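You operate a simulated robot arm through the tools that you are given. There is no shell and no other tool. Be economical: measure what you need, move in short steps, check, and stop when the job is done.

Carry out the task below with a simulated two-armed robot. There is one attempt and no reset: what you move stays moved.

## Task
Put one of the paper pads from the top of the infeed table on the broken blue case.

It is judged by the outcome, as a careful person would: the job done as asked, and still so three seconds after it is handed in. It fails if anything else is knocked over, pushed out of place, dropped, spilled or broken.

## Robot
Two 7-joint arms with two-finger parallel grippers on one trunk, on a base that drives. Base frame: it is fixed to the floor where the robot stands at the start and does not move with it; the origin is under the middle of the robot, x ahead of it, y to its left, z up. Units: mm, degrees, N and s.
The left shoulder is at the start at [70, 134, 1101], the right one opposite. With the tool pointing down near the work surface each hand reaches from about 100 to 640 mm from the robot's upright axis, wherever it stands, measured 20 degrees to its own side. Payload 1.57 kg a hand.
Tool frame (each hand has its own): the origin (TCP) lies between the finger pads and is the grasp point; the fingertips stand 30 mm ahead of it; z points along the fingers, y is the line along which they close. Largest opening 80 mm; finger width 17, thickness 12; the body of the gripper, 40 by 82 mm, starts 80 mm behind the TCP.
Orientation is that of the tool frame in the base frame, as a unit quaternion [x, y, z, w]. With the fingers straight down and closing along the base's y, the tool's x points along the base's -x, its y along +y and its z along -z.

## Interface
- The arms move only by the tool arm_command. It takes "left_series", "right_series" or both (then of equal length, played together; a hand with none holds still); each is a list of rows, each an object (a shift or turn left out is 0, a gripper value left out holds the last) with "hand": the opening, from 0 (shut) to 1 (fully open); "xyz": the shift along the base's x, y, z in m, a list of three; "angular": the turn, a rotation vector about the base's x, y, z in degrees, a list of three. In form: [{"hand": hand, "xyz": [dx, dy, dz], "angular": [wx, wy, wz]}, ...]. A call has 1 to 12 rows; each row is the pose to reach, as a shift and turn from the pose commanded when the call began. A row lasts 0.2 s, in which the tool goes at most 50 mm and 8.6 degrees; a call with a longer step from one row to the next is refused whole, and so is a gripper value outside its range. A pose out of reach is approached as far as the arm can. The call stops where the force on the tool passes 40 N (or 10 N more than at its start, if that is more) or the arm is blocked; 0.2 s more then pass. The fingers move at their own pace (about 153 mm/s each) and stop on an object; they squeeze with about 21 N. The grip force told is the motor's: it shows also when the fingers shut on nothing. Time passes only in rows, and 0.2 s behind the last, so rows that repeat a pose let the fingers close. The reply holds the time, the measured pose of the TCP, the force on the tool along the base axes, the opening and the grip force, in the units named above and with some noise.
- Cameras (640 x 400 px; columns grow to the right, rows downward): "scene" is now at [121, -7.1, 1316.3]; the picture's right is [-0.06, -1.00, 0.00], its down [-0.74, 0.04, -0.67] and it looks along [0.67, -0.04, -0.74] (base axes); focal length 278 px, centre (320, 200). "left" rides on the left gripper at [72, 7, -122] in its tool frame; the picture's right is [-0.09, 1.00, 0.00], its down [-0.84, -0.08, -0.54] and it looks along [-0.54, -0.05, 0.84] (tool axes); focal length 238 px, centre (320, 200). "right" rides on the right gripper at [72, -7, -122] in its tool frame; the picture's right is [0.09, 1.00, 0.00], its down [-0.84, 0.08, -0.54] and it looks along [-0.54, 0.05, 0.84] (tool axes); focal length 238 px, centre (320, 200). There is no depth. A picture from a camera that has moved, and an enlarged one, comes with that camera's place and axes in the base frame and with its lens. The place of the scene camera against the robot may be out by one fixed shift of up to 12 mm in any direction.
- snapshot(camera): a new picture of that camera. The clock stands still meanwhile.
- move_column(by): slides the trunk up (or, below 0, down) by that many mm; the arms and the scene camera ride with it, the base frame stays. It gives what a move gives, with no picture.
- drive_base(legs): drives the robot by 1 to 6 legs, each [ahead, left, turn to the left] in mm, mm and degrees, along the robot's own axes; the way and the turn of a leg run together, so that a leg with both is an arc; at most 1500 mm and 180 degrees a leg. The arms and the cameras ride along, it lands a little off, and it stops where it bumps. It gives what a move gives.
- turn_head(pan, tilt): turns the head with the scene camera to pan (to the left, within 86 degrees either way) and tilt (down, from -29 to 69), counted from straight ahead of the robot. It gives what a move gives.
- enlarge(camera, box): a new picture of the part [left, top, right, bottom] of that camera's present view, enlarged. The clock stands still meanwhile.
- close_job(): hands the job in; it is judged then, once.

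Go step by step. Nothing tells you exact positions but the pictures and the camera data: compare them with the known pose of the tool, close in by small moves and look again before you grip or let go. The budget is 120 turns and 88 pictures, counting those below and the enlarged ones. Unless the task says otherwise, let go and move clear before handing in, and close with one line.

The tools are called after ">>>" as name(argument=value, ...) on one line, values as JSON. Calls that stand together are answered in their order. arm_command: Moves the arms, as the interface text tells. Its arguments: {"type":"object","properties":{"left_series":{"type":"array","items":{"type":"object","properties":{"hand":{"type":"number"},"xyz":{"type":"array","items":{"type":"number"}},"angular":{"type":"array","items":{"type":"number"}}}}},"right_series":{"type":"array","items":{"type":"object","properties":{"hand":{"type":"number"},"xyz":{"type":"array","items":{"type":"number"}},"angular":{"type":"array","items":{"type":"number"}}}}}},"required":[]} The other tools are called the same way: move_column (by) slides the trunk up or down; drive_base (legs) drives the base; turn_head (pan, tilt) turns the head that bears the scene camera; snapshot (camera) takes a picture; enlarge (camera, box) takes an enlarged picture of a part of a camera's view; close_job () hands the job in.

At the start:

```text
time: 0.0
left_eef_pos: [396.0, 212.6, 967.7]
left_ee_rot: [0.0, 1.0, 0.0, 0.0]
left_ft_force: [-1.0, -0.2, -1.0]
left_opening: 80.0
left_grip_force: 0.1
right_eef_pos: [428.0, -138.7, 1006.0]
right_ee_rot: [-0.001, 1.0, 0.0, 0.0]
right_ft_force: [0.6, -0.2, 0.3]
right_opening: 79.9
right_grip_force: 0.1
trunk travel left (down, up): [-675.0, 265.0]
robot x, y, heading: [-1.2, -1.0, 0.1]
head pan, tilt: [-3.2, 47.7]
```

scene: 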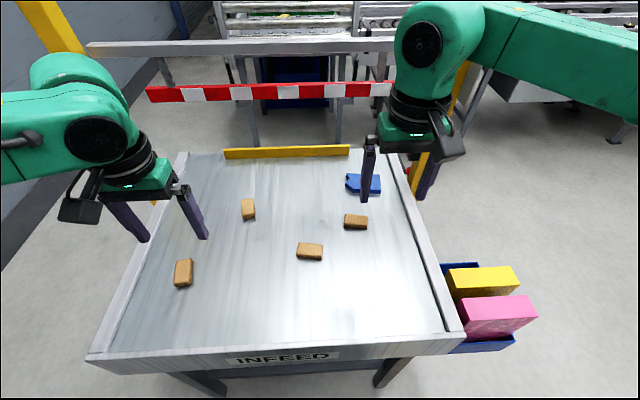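
right: 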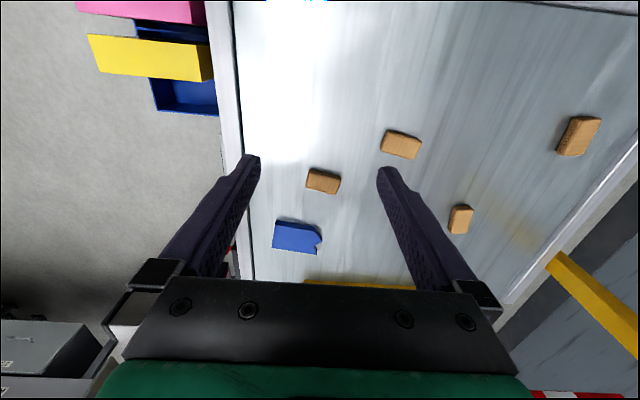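
left: 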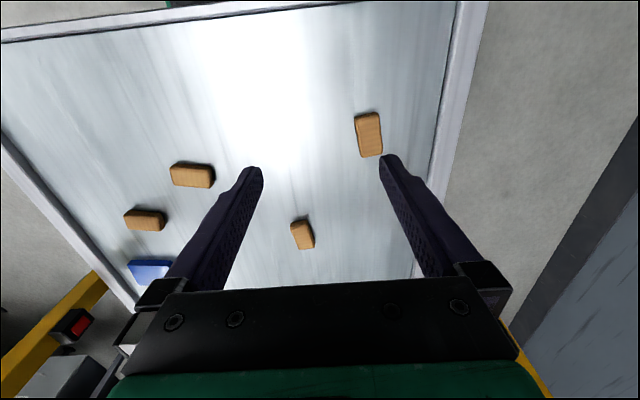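

I see an infeed table with four brown blocks and a blue notched piece, plus a side bin with yellow and pink things. I'll enlarge to identify them.

>>> enlarge(camera="scene", box=[160, 140, 420, 302])

>>> enlarge(camera="right", box=[240, 100, 480, 260])

>>> enlarge(camera="scene", box=[400, 230, 560, 370])

```text
2.46 times, centred on (290, 221) of scene
camera zoom: at [121.0, -7.1, 1316.3], right [-0.06, -1.0, 0.0], down [-0.74, 0.04, -0.67], along [0.67, -0.04, -0.74], focal length 684 px, centre (394, 148)
```

zoom: 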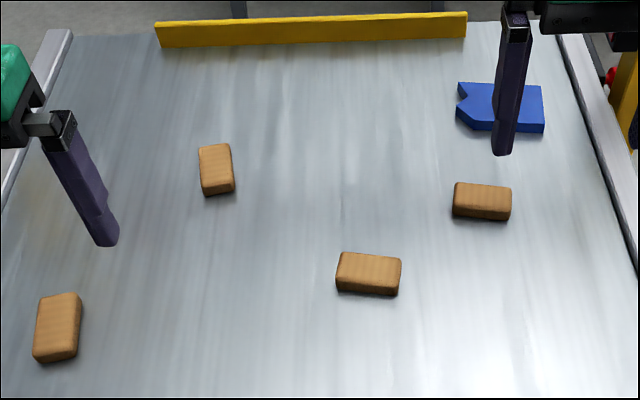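

```text
2.50 times, centred on (360, 180) of right
camera zoom: at [356.0, -144.0, 1127.6], right [-0.09, 1.0, 0.0], down [0.84, 0.08, 0.54], along [0.54, 0.05, -0.84], focal length 596 px, centre (220, 250)
```

zoom: 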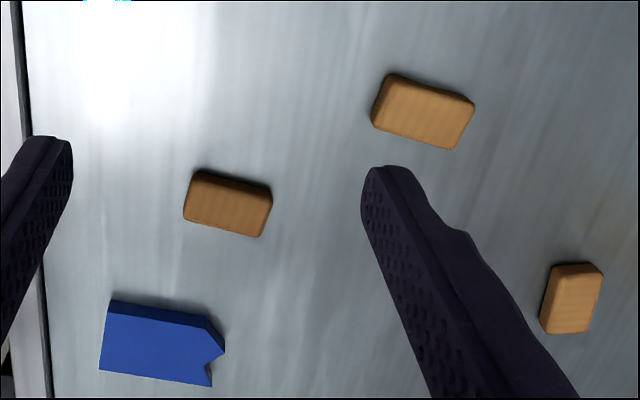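

```text
2.86 times, centred on (480, 300) of scene
camera zoom: at [121.0, -7.1, 1316.3], right [-0.06, -1.0, 0.0], down [-0.74, 0.04, -0.67], along [0.67, -0.04, -0.74], focal length 794 px, centre (-137, -86)
```

zoom: 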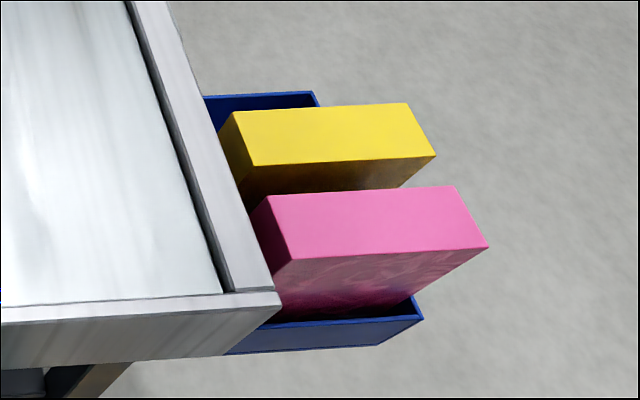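

The four brown slabs are the paper pads, and the notched blue slab at about (680,-163) is the broken case. It's near the edge of reach, so I'll look at the clearance ahead of the base and around for other candidates.

>>> turn_head(pan=0, tilt=69)

>>> snapshot(camera="scene")

>>> turn_head(pan=-50, tilt=35)

>>> snapshot(camera="scene")

```text
time: 0.8
left_eef_pos: [395.9, 212.6, 969.6]
left_ee_rot: [-0.001, 1.0, 0.0, 0.0]
left_ft_force: [0.0, 0.0, -1.4]
left_opening: 80.0
left_grip_force: 0.0
right_eef_pos: [427.2, -137.4, 1005.5]
right_ee_rot: [0.001, 1.0, 0.0, 0.0]
right_ft_force: [-1.2, 0.3, 0.0]
right_opening: 80.3
right_grip_force: 0.0
trunk travel left (down, up): [-675.0, 265.0]
robot x, y, heading: [0.3, -0.1, -0.1]
head pan, tilt: [0.0, 68.8]
```

```text
81 pictures are left
camera scene: at [98.1, -2.7, 1291.2], right [0.0, -1.0, 0.0], down [-0.93, 0.0, -0.36], along [0.36, 0.0, -0.93], focal length 278 px, centre (320, 200)
```

scene: 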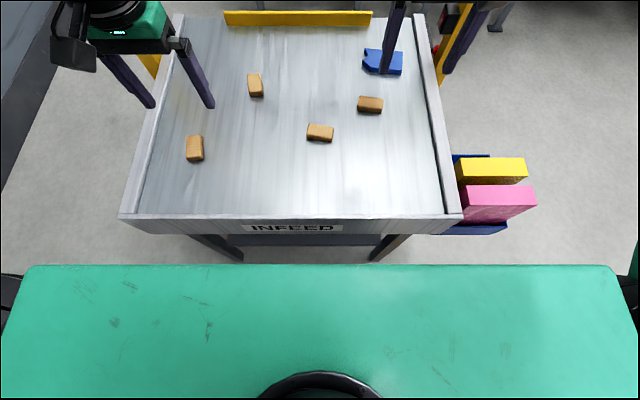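

```text
time: 2.0
left_eef_pos: [397.3, 212.6, 968.8]
left_ee_rot: [0.001, 1.0, 0.0, 0.0]
left_ft_force: [0.3, 0.6, -0.7]
left_opening: 80.0
left_grip_force: 0.0
right_eef_pos: [428.3, -137.4, 1005.6]
right_ee_rot: [0.0, 1.0, 0.0, 0.0]
right_ft_force: [0.2, 0.0, -0.6]
right_opening: 80.0
right_grip_force: 0.0
trunk travel left (down, up): [-675.0, 265.0]
robot x, y, heading: [-1.8, -0.5, -0.1]
head pan, tilt: [-50.0, 35.0]
```

```text
80 pictures are left
camera scene: at [98.8, -70.1, 1334.8], right [-0.77, -0.64, 0.0], down [-0.37, 0.44, -0.82], along [0.53, -0.63, -0.57], focal length 278 px, centre (320, 200)
```

scene: 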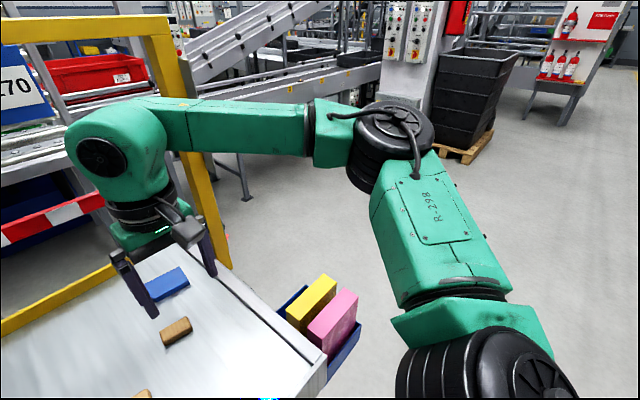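

No other blue case stands out; the notched slab on the table is the broken one. I'll bring the right hand above the nearest pad (~(550,-121)), tilted 30° forward to extend its reach and yawed to match the pad.

>>> turn_head(pan=-8, tilt=48)

>>> arm_command(right_series=[{"hand": 1, "xyz": [0.02, 0.003, -0.02], "angular": [-0.48, -4.98, -1.79]}, {"xyz": [0.04, 0.006, -0.04], "angular": [-0.96, -9.97, -3.58]}, {"xyz": [0.06, 0.009, -0.06], "angular": [-1.44, -14.95, -5.37]}, {"xyz": [0.08, 0.012, -0.08], "angular": [-1.92, -19.9, -7.16]}, {"xyz": [0.1, 0.015, -0.1], "angular": [-2.4, -24.9, -8.95]}, {"xyz": [0.122, 0.017, -0.13], "angular": [-2.88, -29.9, -10.74]}, {"xyz": [0.122, 0.017, -0.13], "angular": [-2.88, -29.9, -10.74]}])

>>> snapshot(camera="right")

>>> snapshot(camera="scene")

```text
time: 3.1
left_eef_pos: [396.6, 212.1, 968.9]
left_ee_rot: [0.0, 1.0, -0.001, 0.0]
left_ft_force: [-0.2, 0.0, -0.1]
left_opening: 80.0
left_grip_force: 0.1
right_eef_pos: [428.4, -137.8, 1005.3]
right_ee_rot: [0.0, 1.0, 0.0, 0.001]
right_ft_force: [-0.4, -0.4, 0.8]
right_opening: 80.1
right_grip_force: 0.1
trunk travel left (down, up): [-675.0, 265.0]
robot x, y, heading: [-1.5, 2.7, 0.1]
head pan, tilt: [-8.0, 48.0]
```

```text
time: 4.7
left_eef_pos: [397.3, 213.1, 968.7]
left_ee_rot: [0.0, 1.0, 0.0, 0.001]
left_ft_force: [-0.6, 0.3, -0.5]
left_opening: 80.2
left_grip_force: 0.0
right_eef_pos: [550.5, -119.3, 874.4]
right_ee_rot: [0.092, 0.962, -0.024, 0.258]
right_ft_force: [0.5, 0.6, -0.2]
right_opening: 79.9
right_grip_force: 0.0
trunk travel left (down, up): [-675.0, 265.0]
robot x, y, heading: [2.1, -0.6, 0.0]
head pan, tilt: [-8.0, 48.0]
```

```text
79 pictures are left
camera right: at [426.9, -102.6, 944.6], right [0.11, 0.99, -0.05], down [0.46, -0.01, 0.89], along [0.88, -0.12, -0.46], focal length 238 px, centre (320, 200)
```

right: 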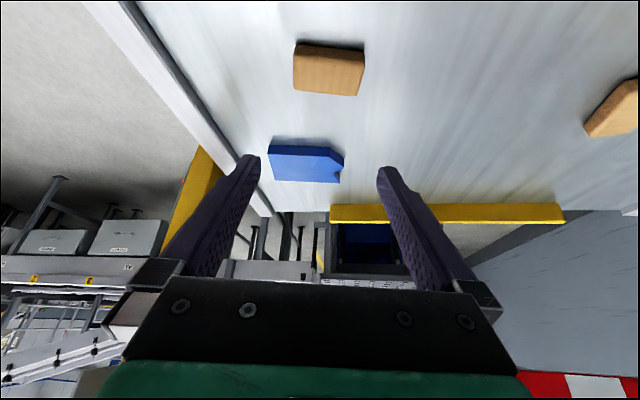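

```text
78 pictures are left
camera scene: at [119.6, -13.8, 1315.9], right [-0.14, -0.99, 0.0], down [-0.74, 0.1, -0.67], along [0.66, -0.09, -0.74], focal length 278 px, centre (320, 200)
```

scene: 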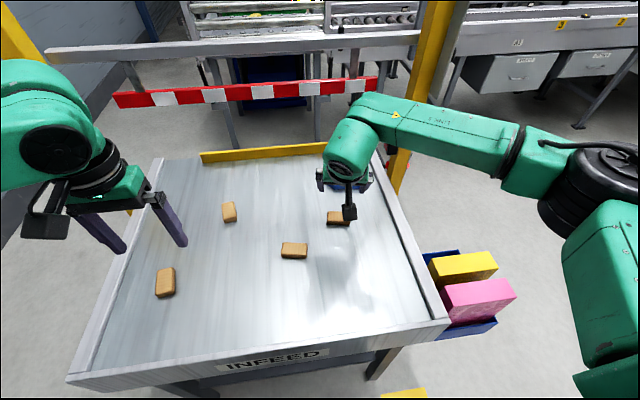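

Pad confirmed near (552,-119). Before picking, I'll test that the hand can reach over the case.

>>> arm_command(right_series=[{"xyz": [0.035, -0.01, 0]}, {"xyz": [0.07, -0.021, -0.01]}, {"xyz": [0.105, -0.032, -0.02]}, {"xyz": [0.137, -0.043, -0.03]}, {"xyz": [0.137, -0.043, -0.04]}])

>>> snapshot(camera="right")

```text
time: 5.9
left_eef_pos: [396.0, 212.5, 968.6]
left_ee_rot: [0.0, 1.0, 0.0, 0.001]
left_ft_force: [0.1, -0.4, -0.7]
left_opening: 79.8
left_grip_force: 0.0
right_eef_pos: [686.5, -163.8, 835.9]
right_ee_rot: [0.091, 0.962, -0.024, 0.258]
right_ft_force: [0.0, -0.2, 0.4]
right_opening: 79.8
right_grip_force: 0.1
trunk travel left (down, up): [-675.0, 265.0]
robot x, y, heading: [3.2, 3.1, -0.1]
head pan, tilt: [-8.0, 48.0]
```

```text
77 pictures are left
camera right: at [564.6, -146.1, 904.4], right [0.11, 0.99, -0.05], down [0.46, -0.01, 0.89], along [0.88, -0.12, -0.46], focal length 238 px, centre (320, 200)
```

right: 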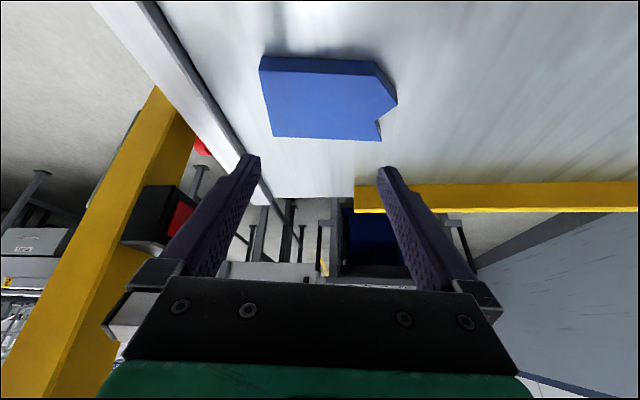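

Reach is fine; the case top is ~z 758, centred near (692,-167). Now back to the pad for a closer look.

>>> arm_command(right_series=[{"xyz": [-0.035, 0.01, 0.01]}, {"xyz": [-0.07, 0.021, 0.02]}, {"xyz": [-0.105, 0.032, 0.01]}, {"xyz": [-0.135, 0.043, 0]}, {"xyz": [-0.135, 0.043, -0.01]}])

>>> enlarge(camera="right", box=[200, 0, 440, 150])

```text
time: 7.1
left_eef_pos: [397.3, 212.8, 968.7]
left_ee_rot: [0.0, 1.0, 0.0, 0.0]
left_ft_force: [0.3, 0.1, -0.3]
left_opening: 79.7
left_grip_force: 0.1
right_eef_pos: [553.0, -121.2, 825.9]
right_ee_rot: [0.092, 0.962, -0.024, 0.257]
right_ft_force: [0.0, -0.4, -0.5]
right_opening: 79.8
right_grip_force: 0.1
trunk travel left (down, up): [-675.0, 265.0]
robot x, y, heading: [-1.3, -0.5, -0.0]
head pan, tilt: [-8.0, 48.0]
```

```text
2.67 times, centred on (320, 75) of right
camera zoom: at [430.6, -104.4, 894.7], right [0.11, 0.99, -0.05], down [0.46, -0.01, 0.89], along [0.88, -0.12, -0.46], focal length 636 px, centre (320, 533)
```

zoom: 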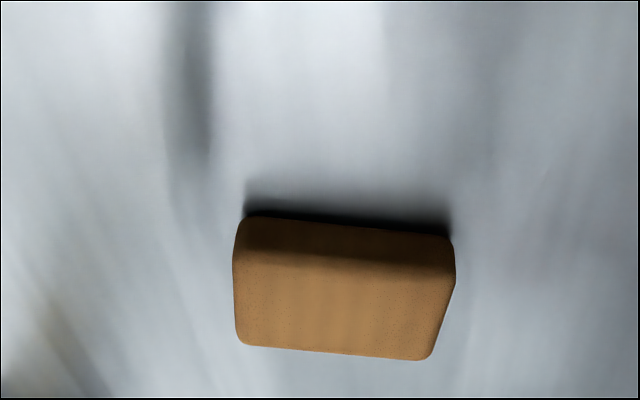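

The pad is ~57×34×17 mm, centred about (560,-119.5), yawed about 10°. I'll descend so the fingertips straddle it just above the table.

>>> arm_command(right_series=[{"hand": 1, "xyz": [-0.003, 0.003, -0.015]}, {"xyz": [-0.003, 0.003, -0.03]}, {"xyz": [-0.003, 0.003, -0.043]}, {"xyz": [-0.003, 0.003, -0.05]}])

>>> snapshot(camera="right")

>>> enlarge(camera="scene", box=[260, 140, 420, 260])

```text
time: 8.1
left_eef_pos: [397.2, 213.2, 968.6]
left_ee_rot: [0.0, 1.0, 0.0, 0.001]
left_ft_force: [-0.1, -0.5, 0.6]
left_opening: 80.2
left_grip_force: 0.1
right_eef_pos: [550.0, -119.1, 776.0]
right_ee_rot: [0.093, 0.961, -0.025, 0.258]
right_ft_force: [-0.2, -0.7, 0.3]
right_opening: 79.9
right_grip_force: 0.0
trunk travel left (down, up): [-675.0, 265.0]
robot x, y, heading: [0.8, 2.1, 0.1]
head pan, tilt: [-8.0, 48.0]
```

```text
75 pictures are left
camera right: at [426.7, -100.4, 845.7], right [0.11, 0.99, -0.05], down [0.46, -0.01, 0.89], along [0.88, -0.12, -0.46], focal length 238 px, centre (320, 200)
```

right: 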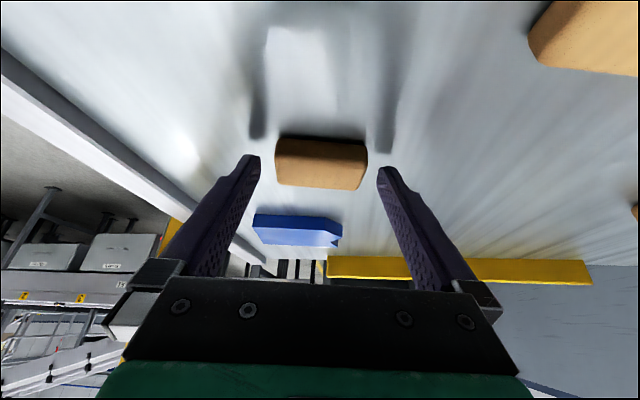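

```text
3.33 times, centred on (340, 200) of scene
camera zoom: at [120.3, -13.6, 1315.9], right [-0.14, -0.99, 0.0], down [-0.74, 0.1, -0.67], along [0.66, -0.09, -0.74], focal length 926 px, centre (253, 200)
```

zoom: 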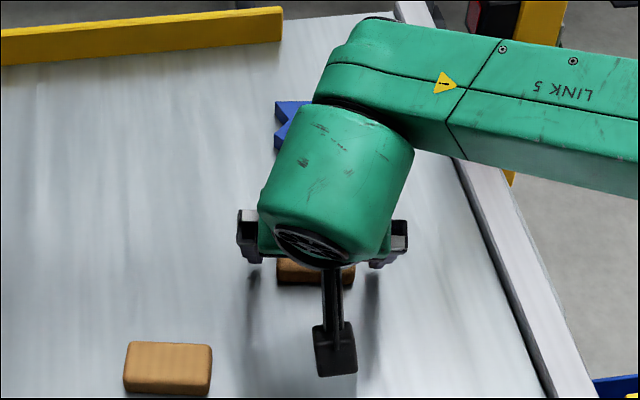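

The pad is centred between the fingers; I'll go 4 mm lower, slightly back, and close.

>>> arm_command(right_series=[{"hand": 1, "xyz": [-0.004, 0, -0.004]}, {"hand": 0, "xyz": [-0.004, 0, -0.004]}, {"hand": 0, "xyz": [-0.004, 0, -0.004]}, {"hand": 0, "xyz": [-0.004, 0, -0.004]}])

>>> snapshot(camera="right")

```text
time: 9.1
left_eef_pos: [396.7, 212.5, 968.9]
left_ee_rot: [0.0, 1.0, 0.0, -0.001]
left_ft_force: [0.5, -0.1, -0.9]
left_opening: 80.2
left_grip_force: 0.1
right_eef_pos: [545.2, -116.7, 773.4]
right_ee_rot: [0.092, 0.962, -0.024, 0.257]
right_ft_force: [0.2, 0.0, 0.5]
right_opening: 58.6
right_grip_force: 21.4
trunk travel left (down, up): [-675.0, 265.0]
robot x, y, heading: [-2.9, 1.1, 0.2]
head pan, tilt: [-8.0, 48.0]
```

```text
73 pictures are left
camera right: at [423.0, -99.9, 842.0], right [0.11, 0.99, -0.05], down [0.46, -0.01, 0.89], along [0.88, -0.12, -0.46], focal length 238 px, centre (320, 200)
```

right: 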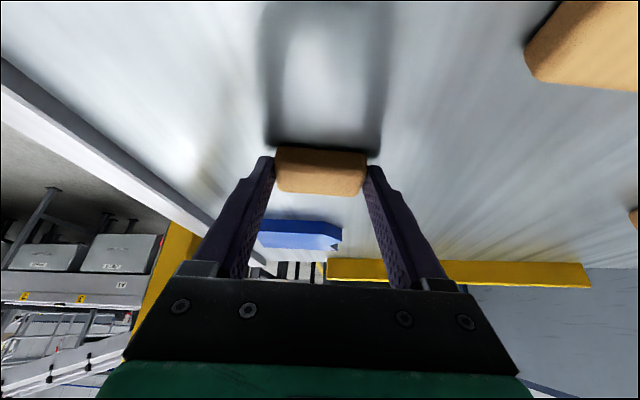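

Gripped at 58.6 mm. I'll lift it 60 mm and check.

>>> arm_command(right_series=[{"hand": 0, "xyz": [0, 0, 0.012]}, {"xyz": [0, 0, 0.03]}, {"xyz": [0, 0, 0.05]}, {"xyz": [0, 0, 0.06]}])

>>> snapshot(camera="right")

```text
time: 10.1
left_eef_pos: [396.7, 212.0, 969.6]
left_ee_rot: [0.0, 1.0, 0.0, 0.0]
left_ft_force: [1.0, 0.1, 0.7]
left_opening: 80.1
left_grip_force: 0.1
right_eef_pos: [544.4, -117.3, 830.2]
right_ee_rot: [0.093, 0.961, -0.025, 0.258]
right_ft_force: [-0.3, -0.2, -1.0]
right_opening: 58.6
right_grip_force: 20.8
trunk travel left (down, up): [-675.0, 265.0]
robot x, y, heading: [2.8, -2.9, -0.1]
head pan, tilt: [-8.0, 48.0]
```

```text
72 pictures are left
camera right: at [422.1, -100.3, 901.0], right [0.11, 0.99, -0.05], down [0.46, -0.01, 0.89], along [0.88, -0.12, -0.46], focal length 238 px, centre (320, 200)
```

right: 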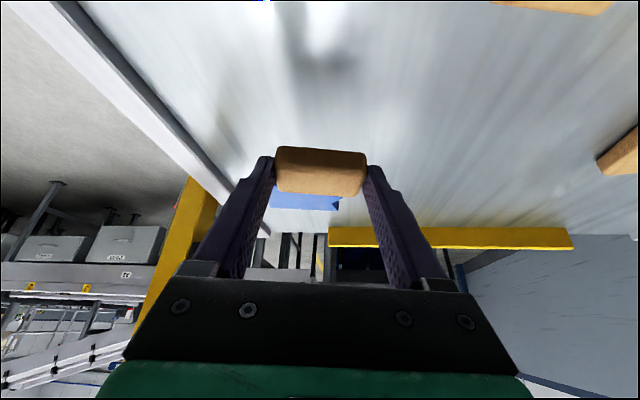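

Held securely. Moving it over the case.

>>> arm_command(right_series=[{"xyz": [0.03, -0.011, 0.01]}, {"xyz": [0.06, -0.022, 0.01]}, {"xyz": [0.09, -0.033, 0.01]}, {"xyz": [0.115, -0.042, 0.01]}, {"xyz": [0.133, -0.048, 0.0]}, {"xyz": [0.133, -0.048, -0.01]}])

>>> snapshot(camera="right")

>>> enlarge(camera="scene", box=[260, 120, 420, 240])

```text
time: 11.5
left_eef_pos: [397.0, 212.8, 970.2]
left_ee_rot: [0.0, 1.0, 0.0, 0.0]
left_ft_force: [1.0, 0.6, -0.6]
left_opening: 80.1
left_grip_force: 0.2
right_eef_pos: [677.7, -166.4, 822.1]
right_ee_rot: [0.093, 0.962, -0.025, 0.257]
right_ft_force: [0.2, 0.2, -1.2]
right_opening: 58.6
right_grip_force: 21.0
trunk travel left (down, up): [-675.0, 265.0]
robot x, y, heading: [2.0, -2.7, -0.0]
head pan, tilt: [-8.0, 48.0]
```

```text
71 pictures are left
camera right: at [555.3, -149.2, 891.0], right [0.11, 0.99, -0.05], down [0.46, -0.01, 0.89], along [0.88, -0.12, -0.46], focal length 238 px, centre (320, 200)
```

right: 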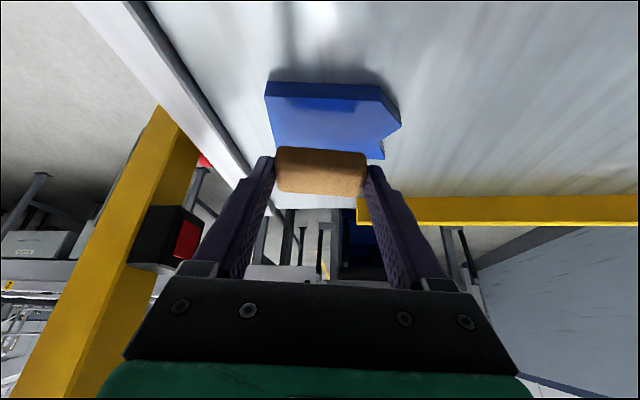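

```text
3.33 times, centred on (340, 180) of scene
camera zoom: at [120.1, -13.9, 1315.9], right [-0.14, -0.99, 0.0], down [-0.74, 0.1, -0.67], along [0.66, -0.09, -0.74], focal length 926 px, centre (253, 267)
```

zoom: 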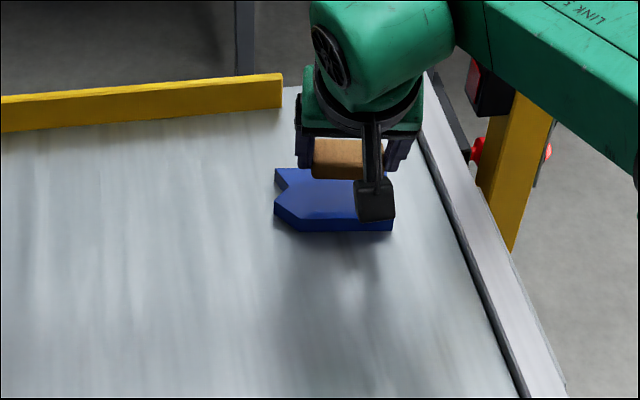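

Alignment good. Lower to just above the case top.

>>> arm_command(right_series=[{"xyz": [0.001, 0, -0.01], "angular": [0, 0, 2]}, {"xyz": [0.002, 0, -0.02], "angular": [0, 0, 4]}, {"xyz": [0.002, 0, -0.025], "angular": [0, 0, 4]}])

>>> snapshot(camera="right")

>>> enlarge(camera="scene", box=[260, 120, 420, 240])

```text
time: 12.3
left_eef_pos: [396.1, 212.5, 968.7]
left_ee_rot: [0.0, 1.0, 0.0, 0.0]
left_ft_force: [0.7, 0.4, -0.9]
left_opening: 80.0
left_grip_force: 0.0
right_eef_pos: [680.8, -167.0, 796.2]
right_ee_rot: [0.059, 0.964, -0.016, 0.258]
right_ft_force: [-0.1, -0.7, 0.4]
right_opening: 58.3
right_grip_force: 20.9
trunk travel left (down, up): [-675.0, 265.0]
robot x, y, heading: [-2.2, -1.7, 0.1]
head pan, tilt: [-8.0, 48.0]
```

```text
69 pictures are left
camera right: at [556.3, -157.4, 866.1], right [0.04, 1.0, -0.05], down [0.46, 0.02, 0.89], along [0.89, -0.06, -0.46], focal length 238 px, centre (320, 200)
```

right: 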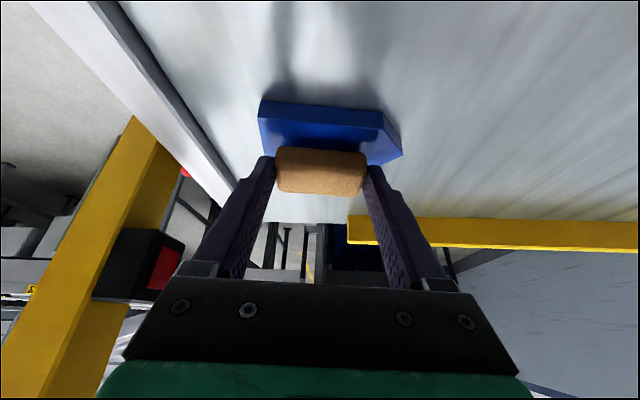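

```text
3.33 times, centred on (340, 180) of scene
camera zoom: at [120.2, -13.6, 1315.9], right [-0.14, -0.99, 0.0], down [-0.74, 0.1, -0.67], along [0.66, -0.09, -0.74], focal length 926 px, centre (253, 267)
```

zoom: 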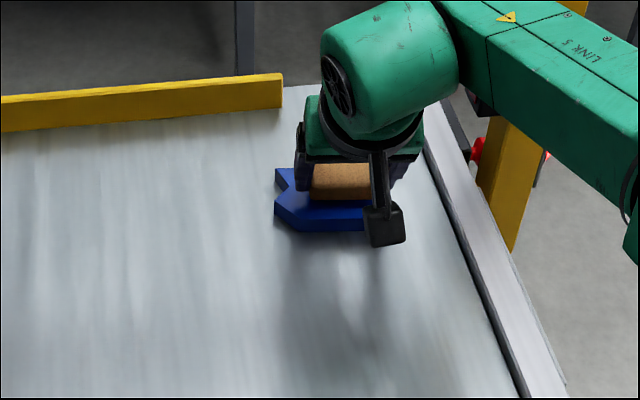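

Nearly touching. Lowering in 1 mm steps, watching the force.

>>> arm_command(right_series=[{"xyz": [-0.001, 0, -0.001]}, {"xyz": [-0.002, 0, -0.002]}, {"xyz": [-0.002, 0, -0.003]}, {"xyz": [-0.002, 0, -0.004]}])

>>> enlarge(camera="right", box=[230, 90, 430, 215])

```text
time: 13.3
left_eef_pos: [396.4, 213.0, 968.5]
left_ee_rot: [0.0, 1.0, 0.0, -0.001]
left_ft_force: [-1.5, 0.7, 0.4]
left_opening: 80.1
left_grip_force: 0.1
right_eef_pos: [678.6, -165.2, 793.9]
right_ee_rot: [0.059, 0.964, -0.015, 0.258]
right_ft_force: [0.2, 0.0, 0.1]
right_opening: 58.5
right_grip_force: 21.1
trunk travel left (down, up): [-675.0, 265.0]
robot x, y, heading: [-1.3, -1.0, -0.1]
head pan, tilt: [-8.0, 48.0]
```

```text
3.20 times, centred on (330, 152) of right
camera zoom: at [554.9, -157.1, 862.2], right [0.04, 1.0, -0.05], down [0.46, 0.02, 0.89], along [0.89, -0.06, -0.46], focal length 763 px, centre (288, 352)
```

zoom: 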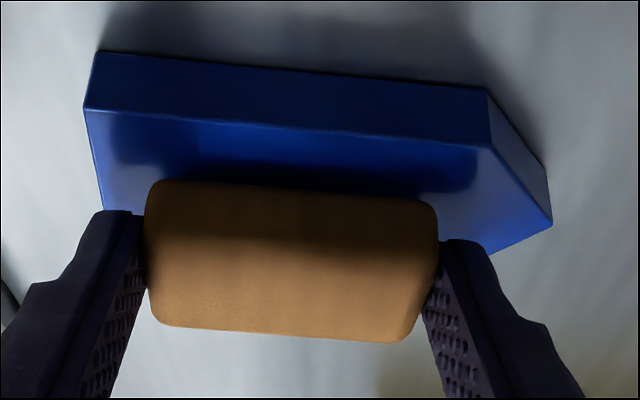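

About 4 mm still to go; continuing.

>>> arm_command(right_series=[{"xyz": [0, 0, -0.001]}, {"xyz": [0, 0, -0.002]}, {"xyz": [0, 0, -0.003]}, {"xyz": [0, 0, -0.003]}])

>>> enlarge(camera="right", box=[230, 90, 430, 215])

```text
time: 14.3
left_eef_pos: [397.8, 212.4, 968.7]
left_ee_rot: [0.001, 1.0, 0.0, 0.0]
left_ft_force: [-0.3, -0.1, 0.0]
left_opening: 79.8
left_grip_force: 0.1
right_eef_pos: [678.8, -166.1, 791.0]
right_ee_rot: [0.059, 0.964, -0.015, 0.257]
right_ft_force: [0.2, 0.6, -0.7]
right_opening: 58.5
right_grip_force: 20.2
trunk travel left (down, up): [-675.0, 265.0]
robot x, y, heading: [-2.1, 1.1, -0.1]
head pan, tilt: [-8.0, 48.0]
```

```text
3.20 times, centred on (330, 152) of right
camera zoom: at [554.8, -157.0, 859.3], right [0.04, 1.0, -0.05], down [0.46, 0.02, 0.89], along [0.89, -0.06, -0.46], focal length 763 px, centre (288, 352)
```

zoom: 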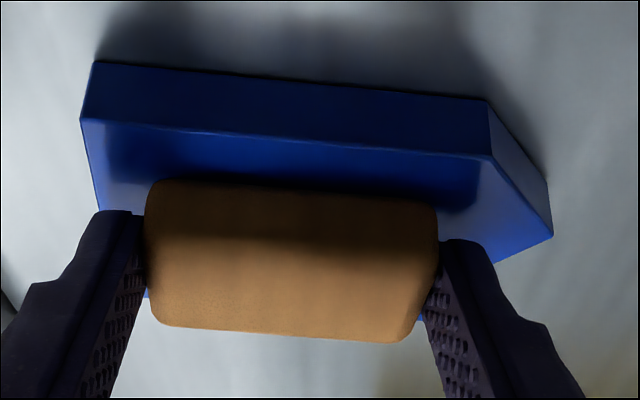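

No contact yet; 2 mm more.

>>> arm_command(right_series=[{"xyz": [0, 0, -0.001]}, {"xyz": [0, 0, -0.002]}, {"xyz": [0, 0, -0.002]}])

```text
time: 15.1
left_eef_pos: [395.7, 211.9, 969.7]
left_ee_rot: [0.0, 1.0, -0.001, 0.001]
left_ft_force: [0.3, 0.1, 0.0]
left_opening: 80.1
left_grip_force: 0.0
right_eef_pos: [678.4, -164.6, 789.0]
right_ee_rot: [0.058, 0.964, -0.016, 0.259]
right_ft_force: [0.5, -0.3, 3.3]
right_opening: 58.2
right_grip_force: 21.1
trunk travel left (down, up): [-675.0, 265.0]
robot x, y, heading: [0.5, 2.8, 0.2]
head pan, tilt: [-8.0, 48.0]
```

Contact felt (3.3 N). Opening the fingers, then backing off along the tool axis.

>>> arm_command(right_series=[{"hand": 0.8}, {"hand": 0.9}, {"hand": 1}, {"hand": 1}, {"hand": 1, "xyz": [-0.008, 0, 0.014]}, {"xyz": [-0.02, 0.002, 0.035]}, {"xyz": [-0.04, 0.004, 0.07]}, {"xyz": [-0.06, 0.006, 0.104]}])

>>> snapshot(camera="right")

>>> snapshot(camera="scene")

```text
time: 16.9
left_eef_pos: [395.6, 212.5, 970.0]
left_ee_rot: [0.0, 1.0, 0.0, 0.002]
left_ft_force: [0.1, -0.1, 0.7]
left_opening: 80.3
left_grip_force: 0.1
right_eef_pos: [613.2, -160.4, 896.0]
right_ee_rot: [0.059, 0.964, -0.016, 0.258]
right_ft_force: [-0.1, -1.0, -0.2]
right_opening: 80.1
right_grip_force: 0.1
trunk travel left (down, up): [-675.0, 265.0]
robot x, y, heading: [0.4, 0.2, -0.1]
head pan, tilt: [-8.0, 48.0]
```

```text
65 pictures are left
camera right: at [491.3, -151.2, 964.9], right [0.04, 1.0, -0.05], down [0.46, 0.02, 0.89], along [0.89, -0.06, -0.46], focal length 238 px, centre (320, 200)
```

right: 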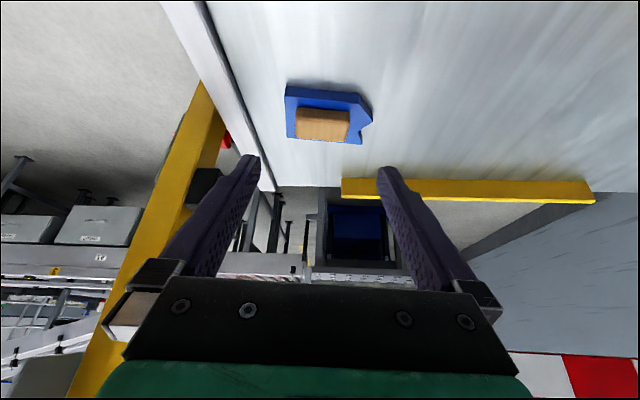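

```text
64 pictures are left
camera scene: at [118.9, -13.6, 1316.0], right [-0.14, -0.99, 0.0], down [-0.74, 0.1, -0.67], along [0.66, -0.09, -0.74], focal length 278 px, centre (320, 200)
```

scene: 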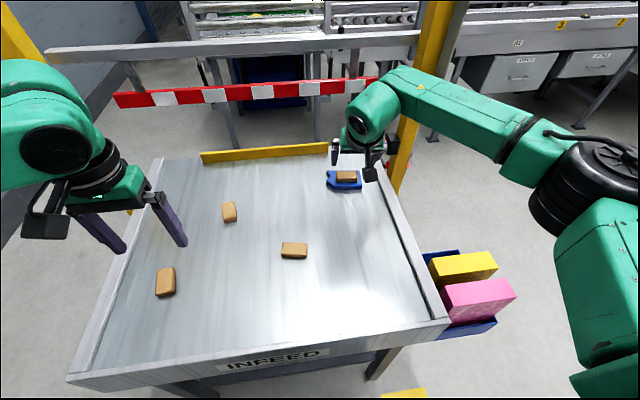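

The pad lies flat on the blue case, everything else is where it was, and the hand is clear. Handing in.

>>> close_job()

```text
The job is handed in.
```

One paper pad from the infeed table now lies flat on the broken blue case, the gripper is clear, and nothing else was disturbed.
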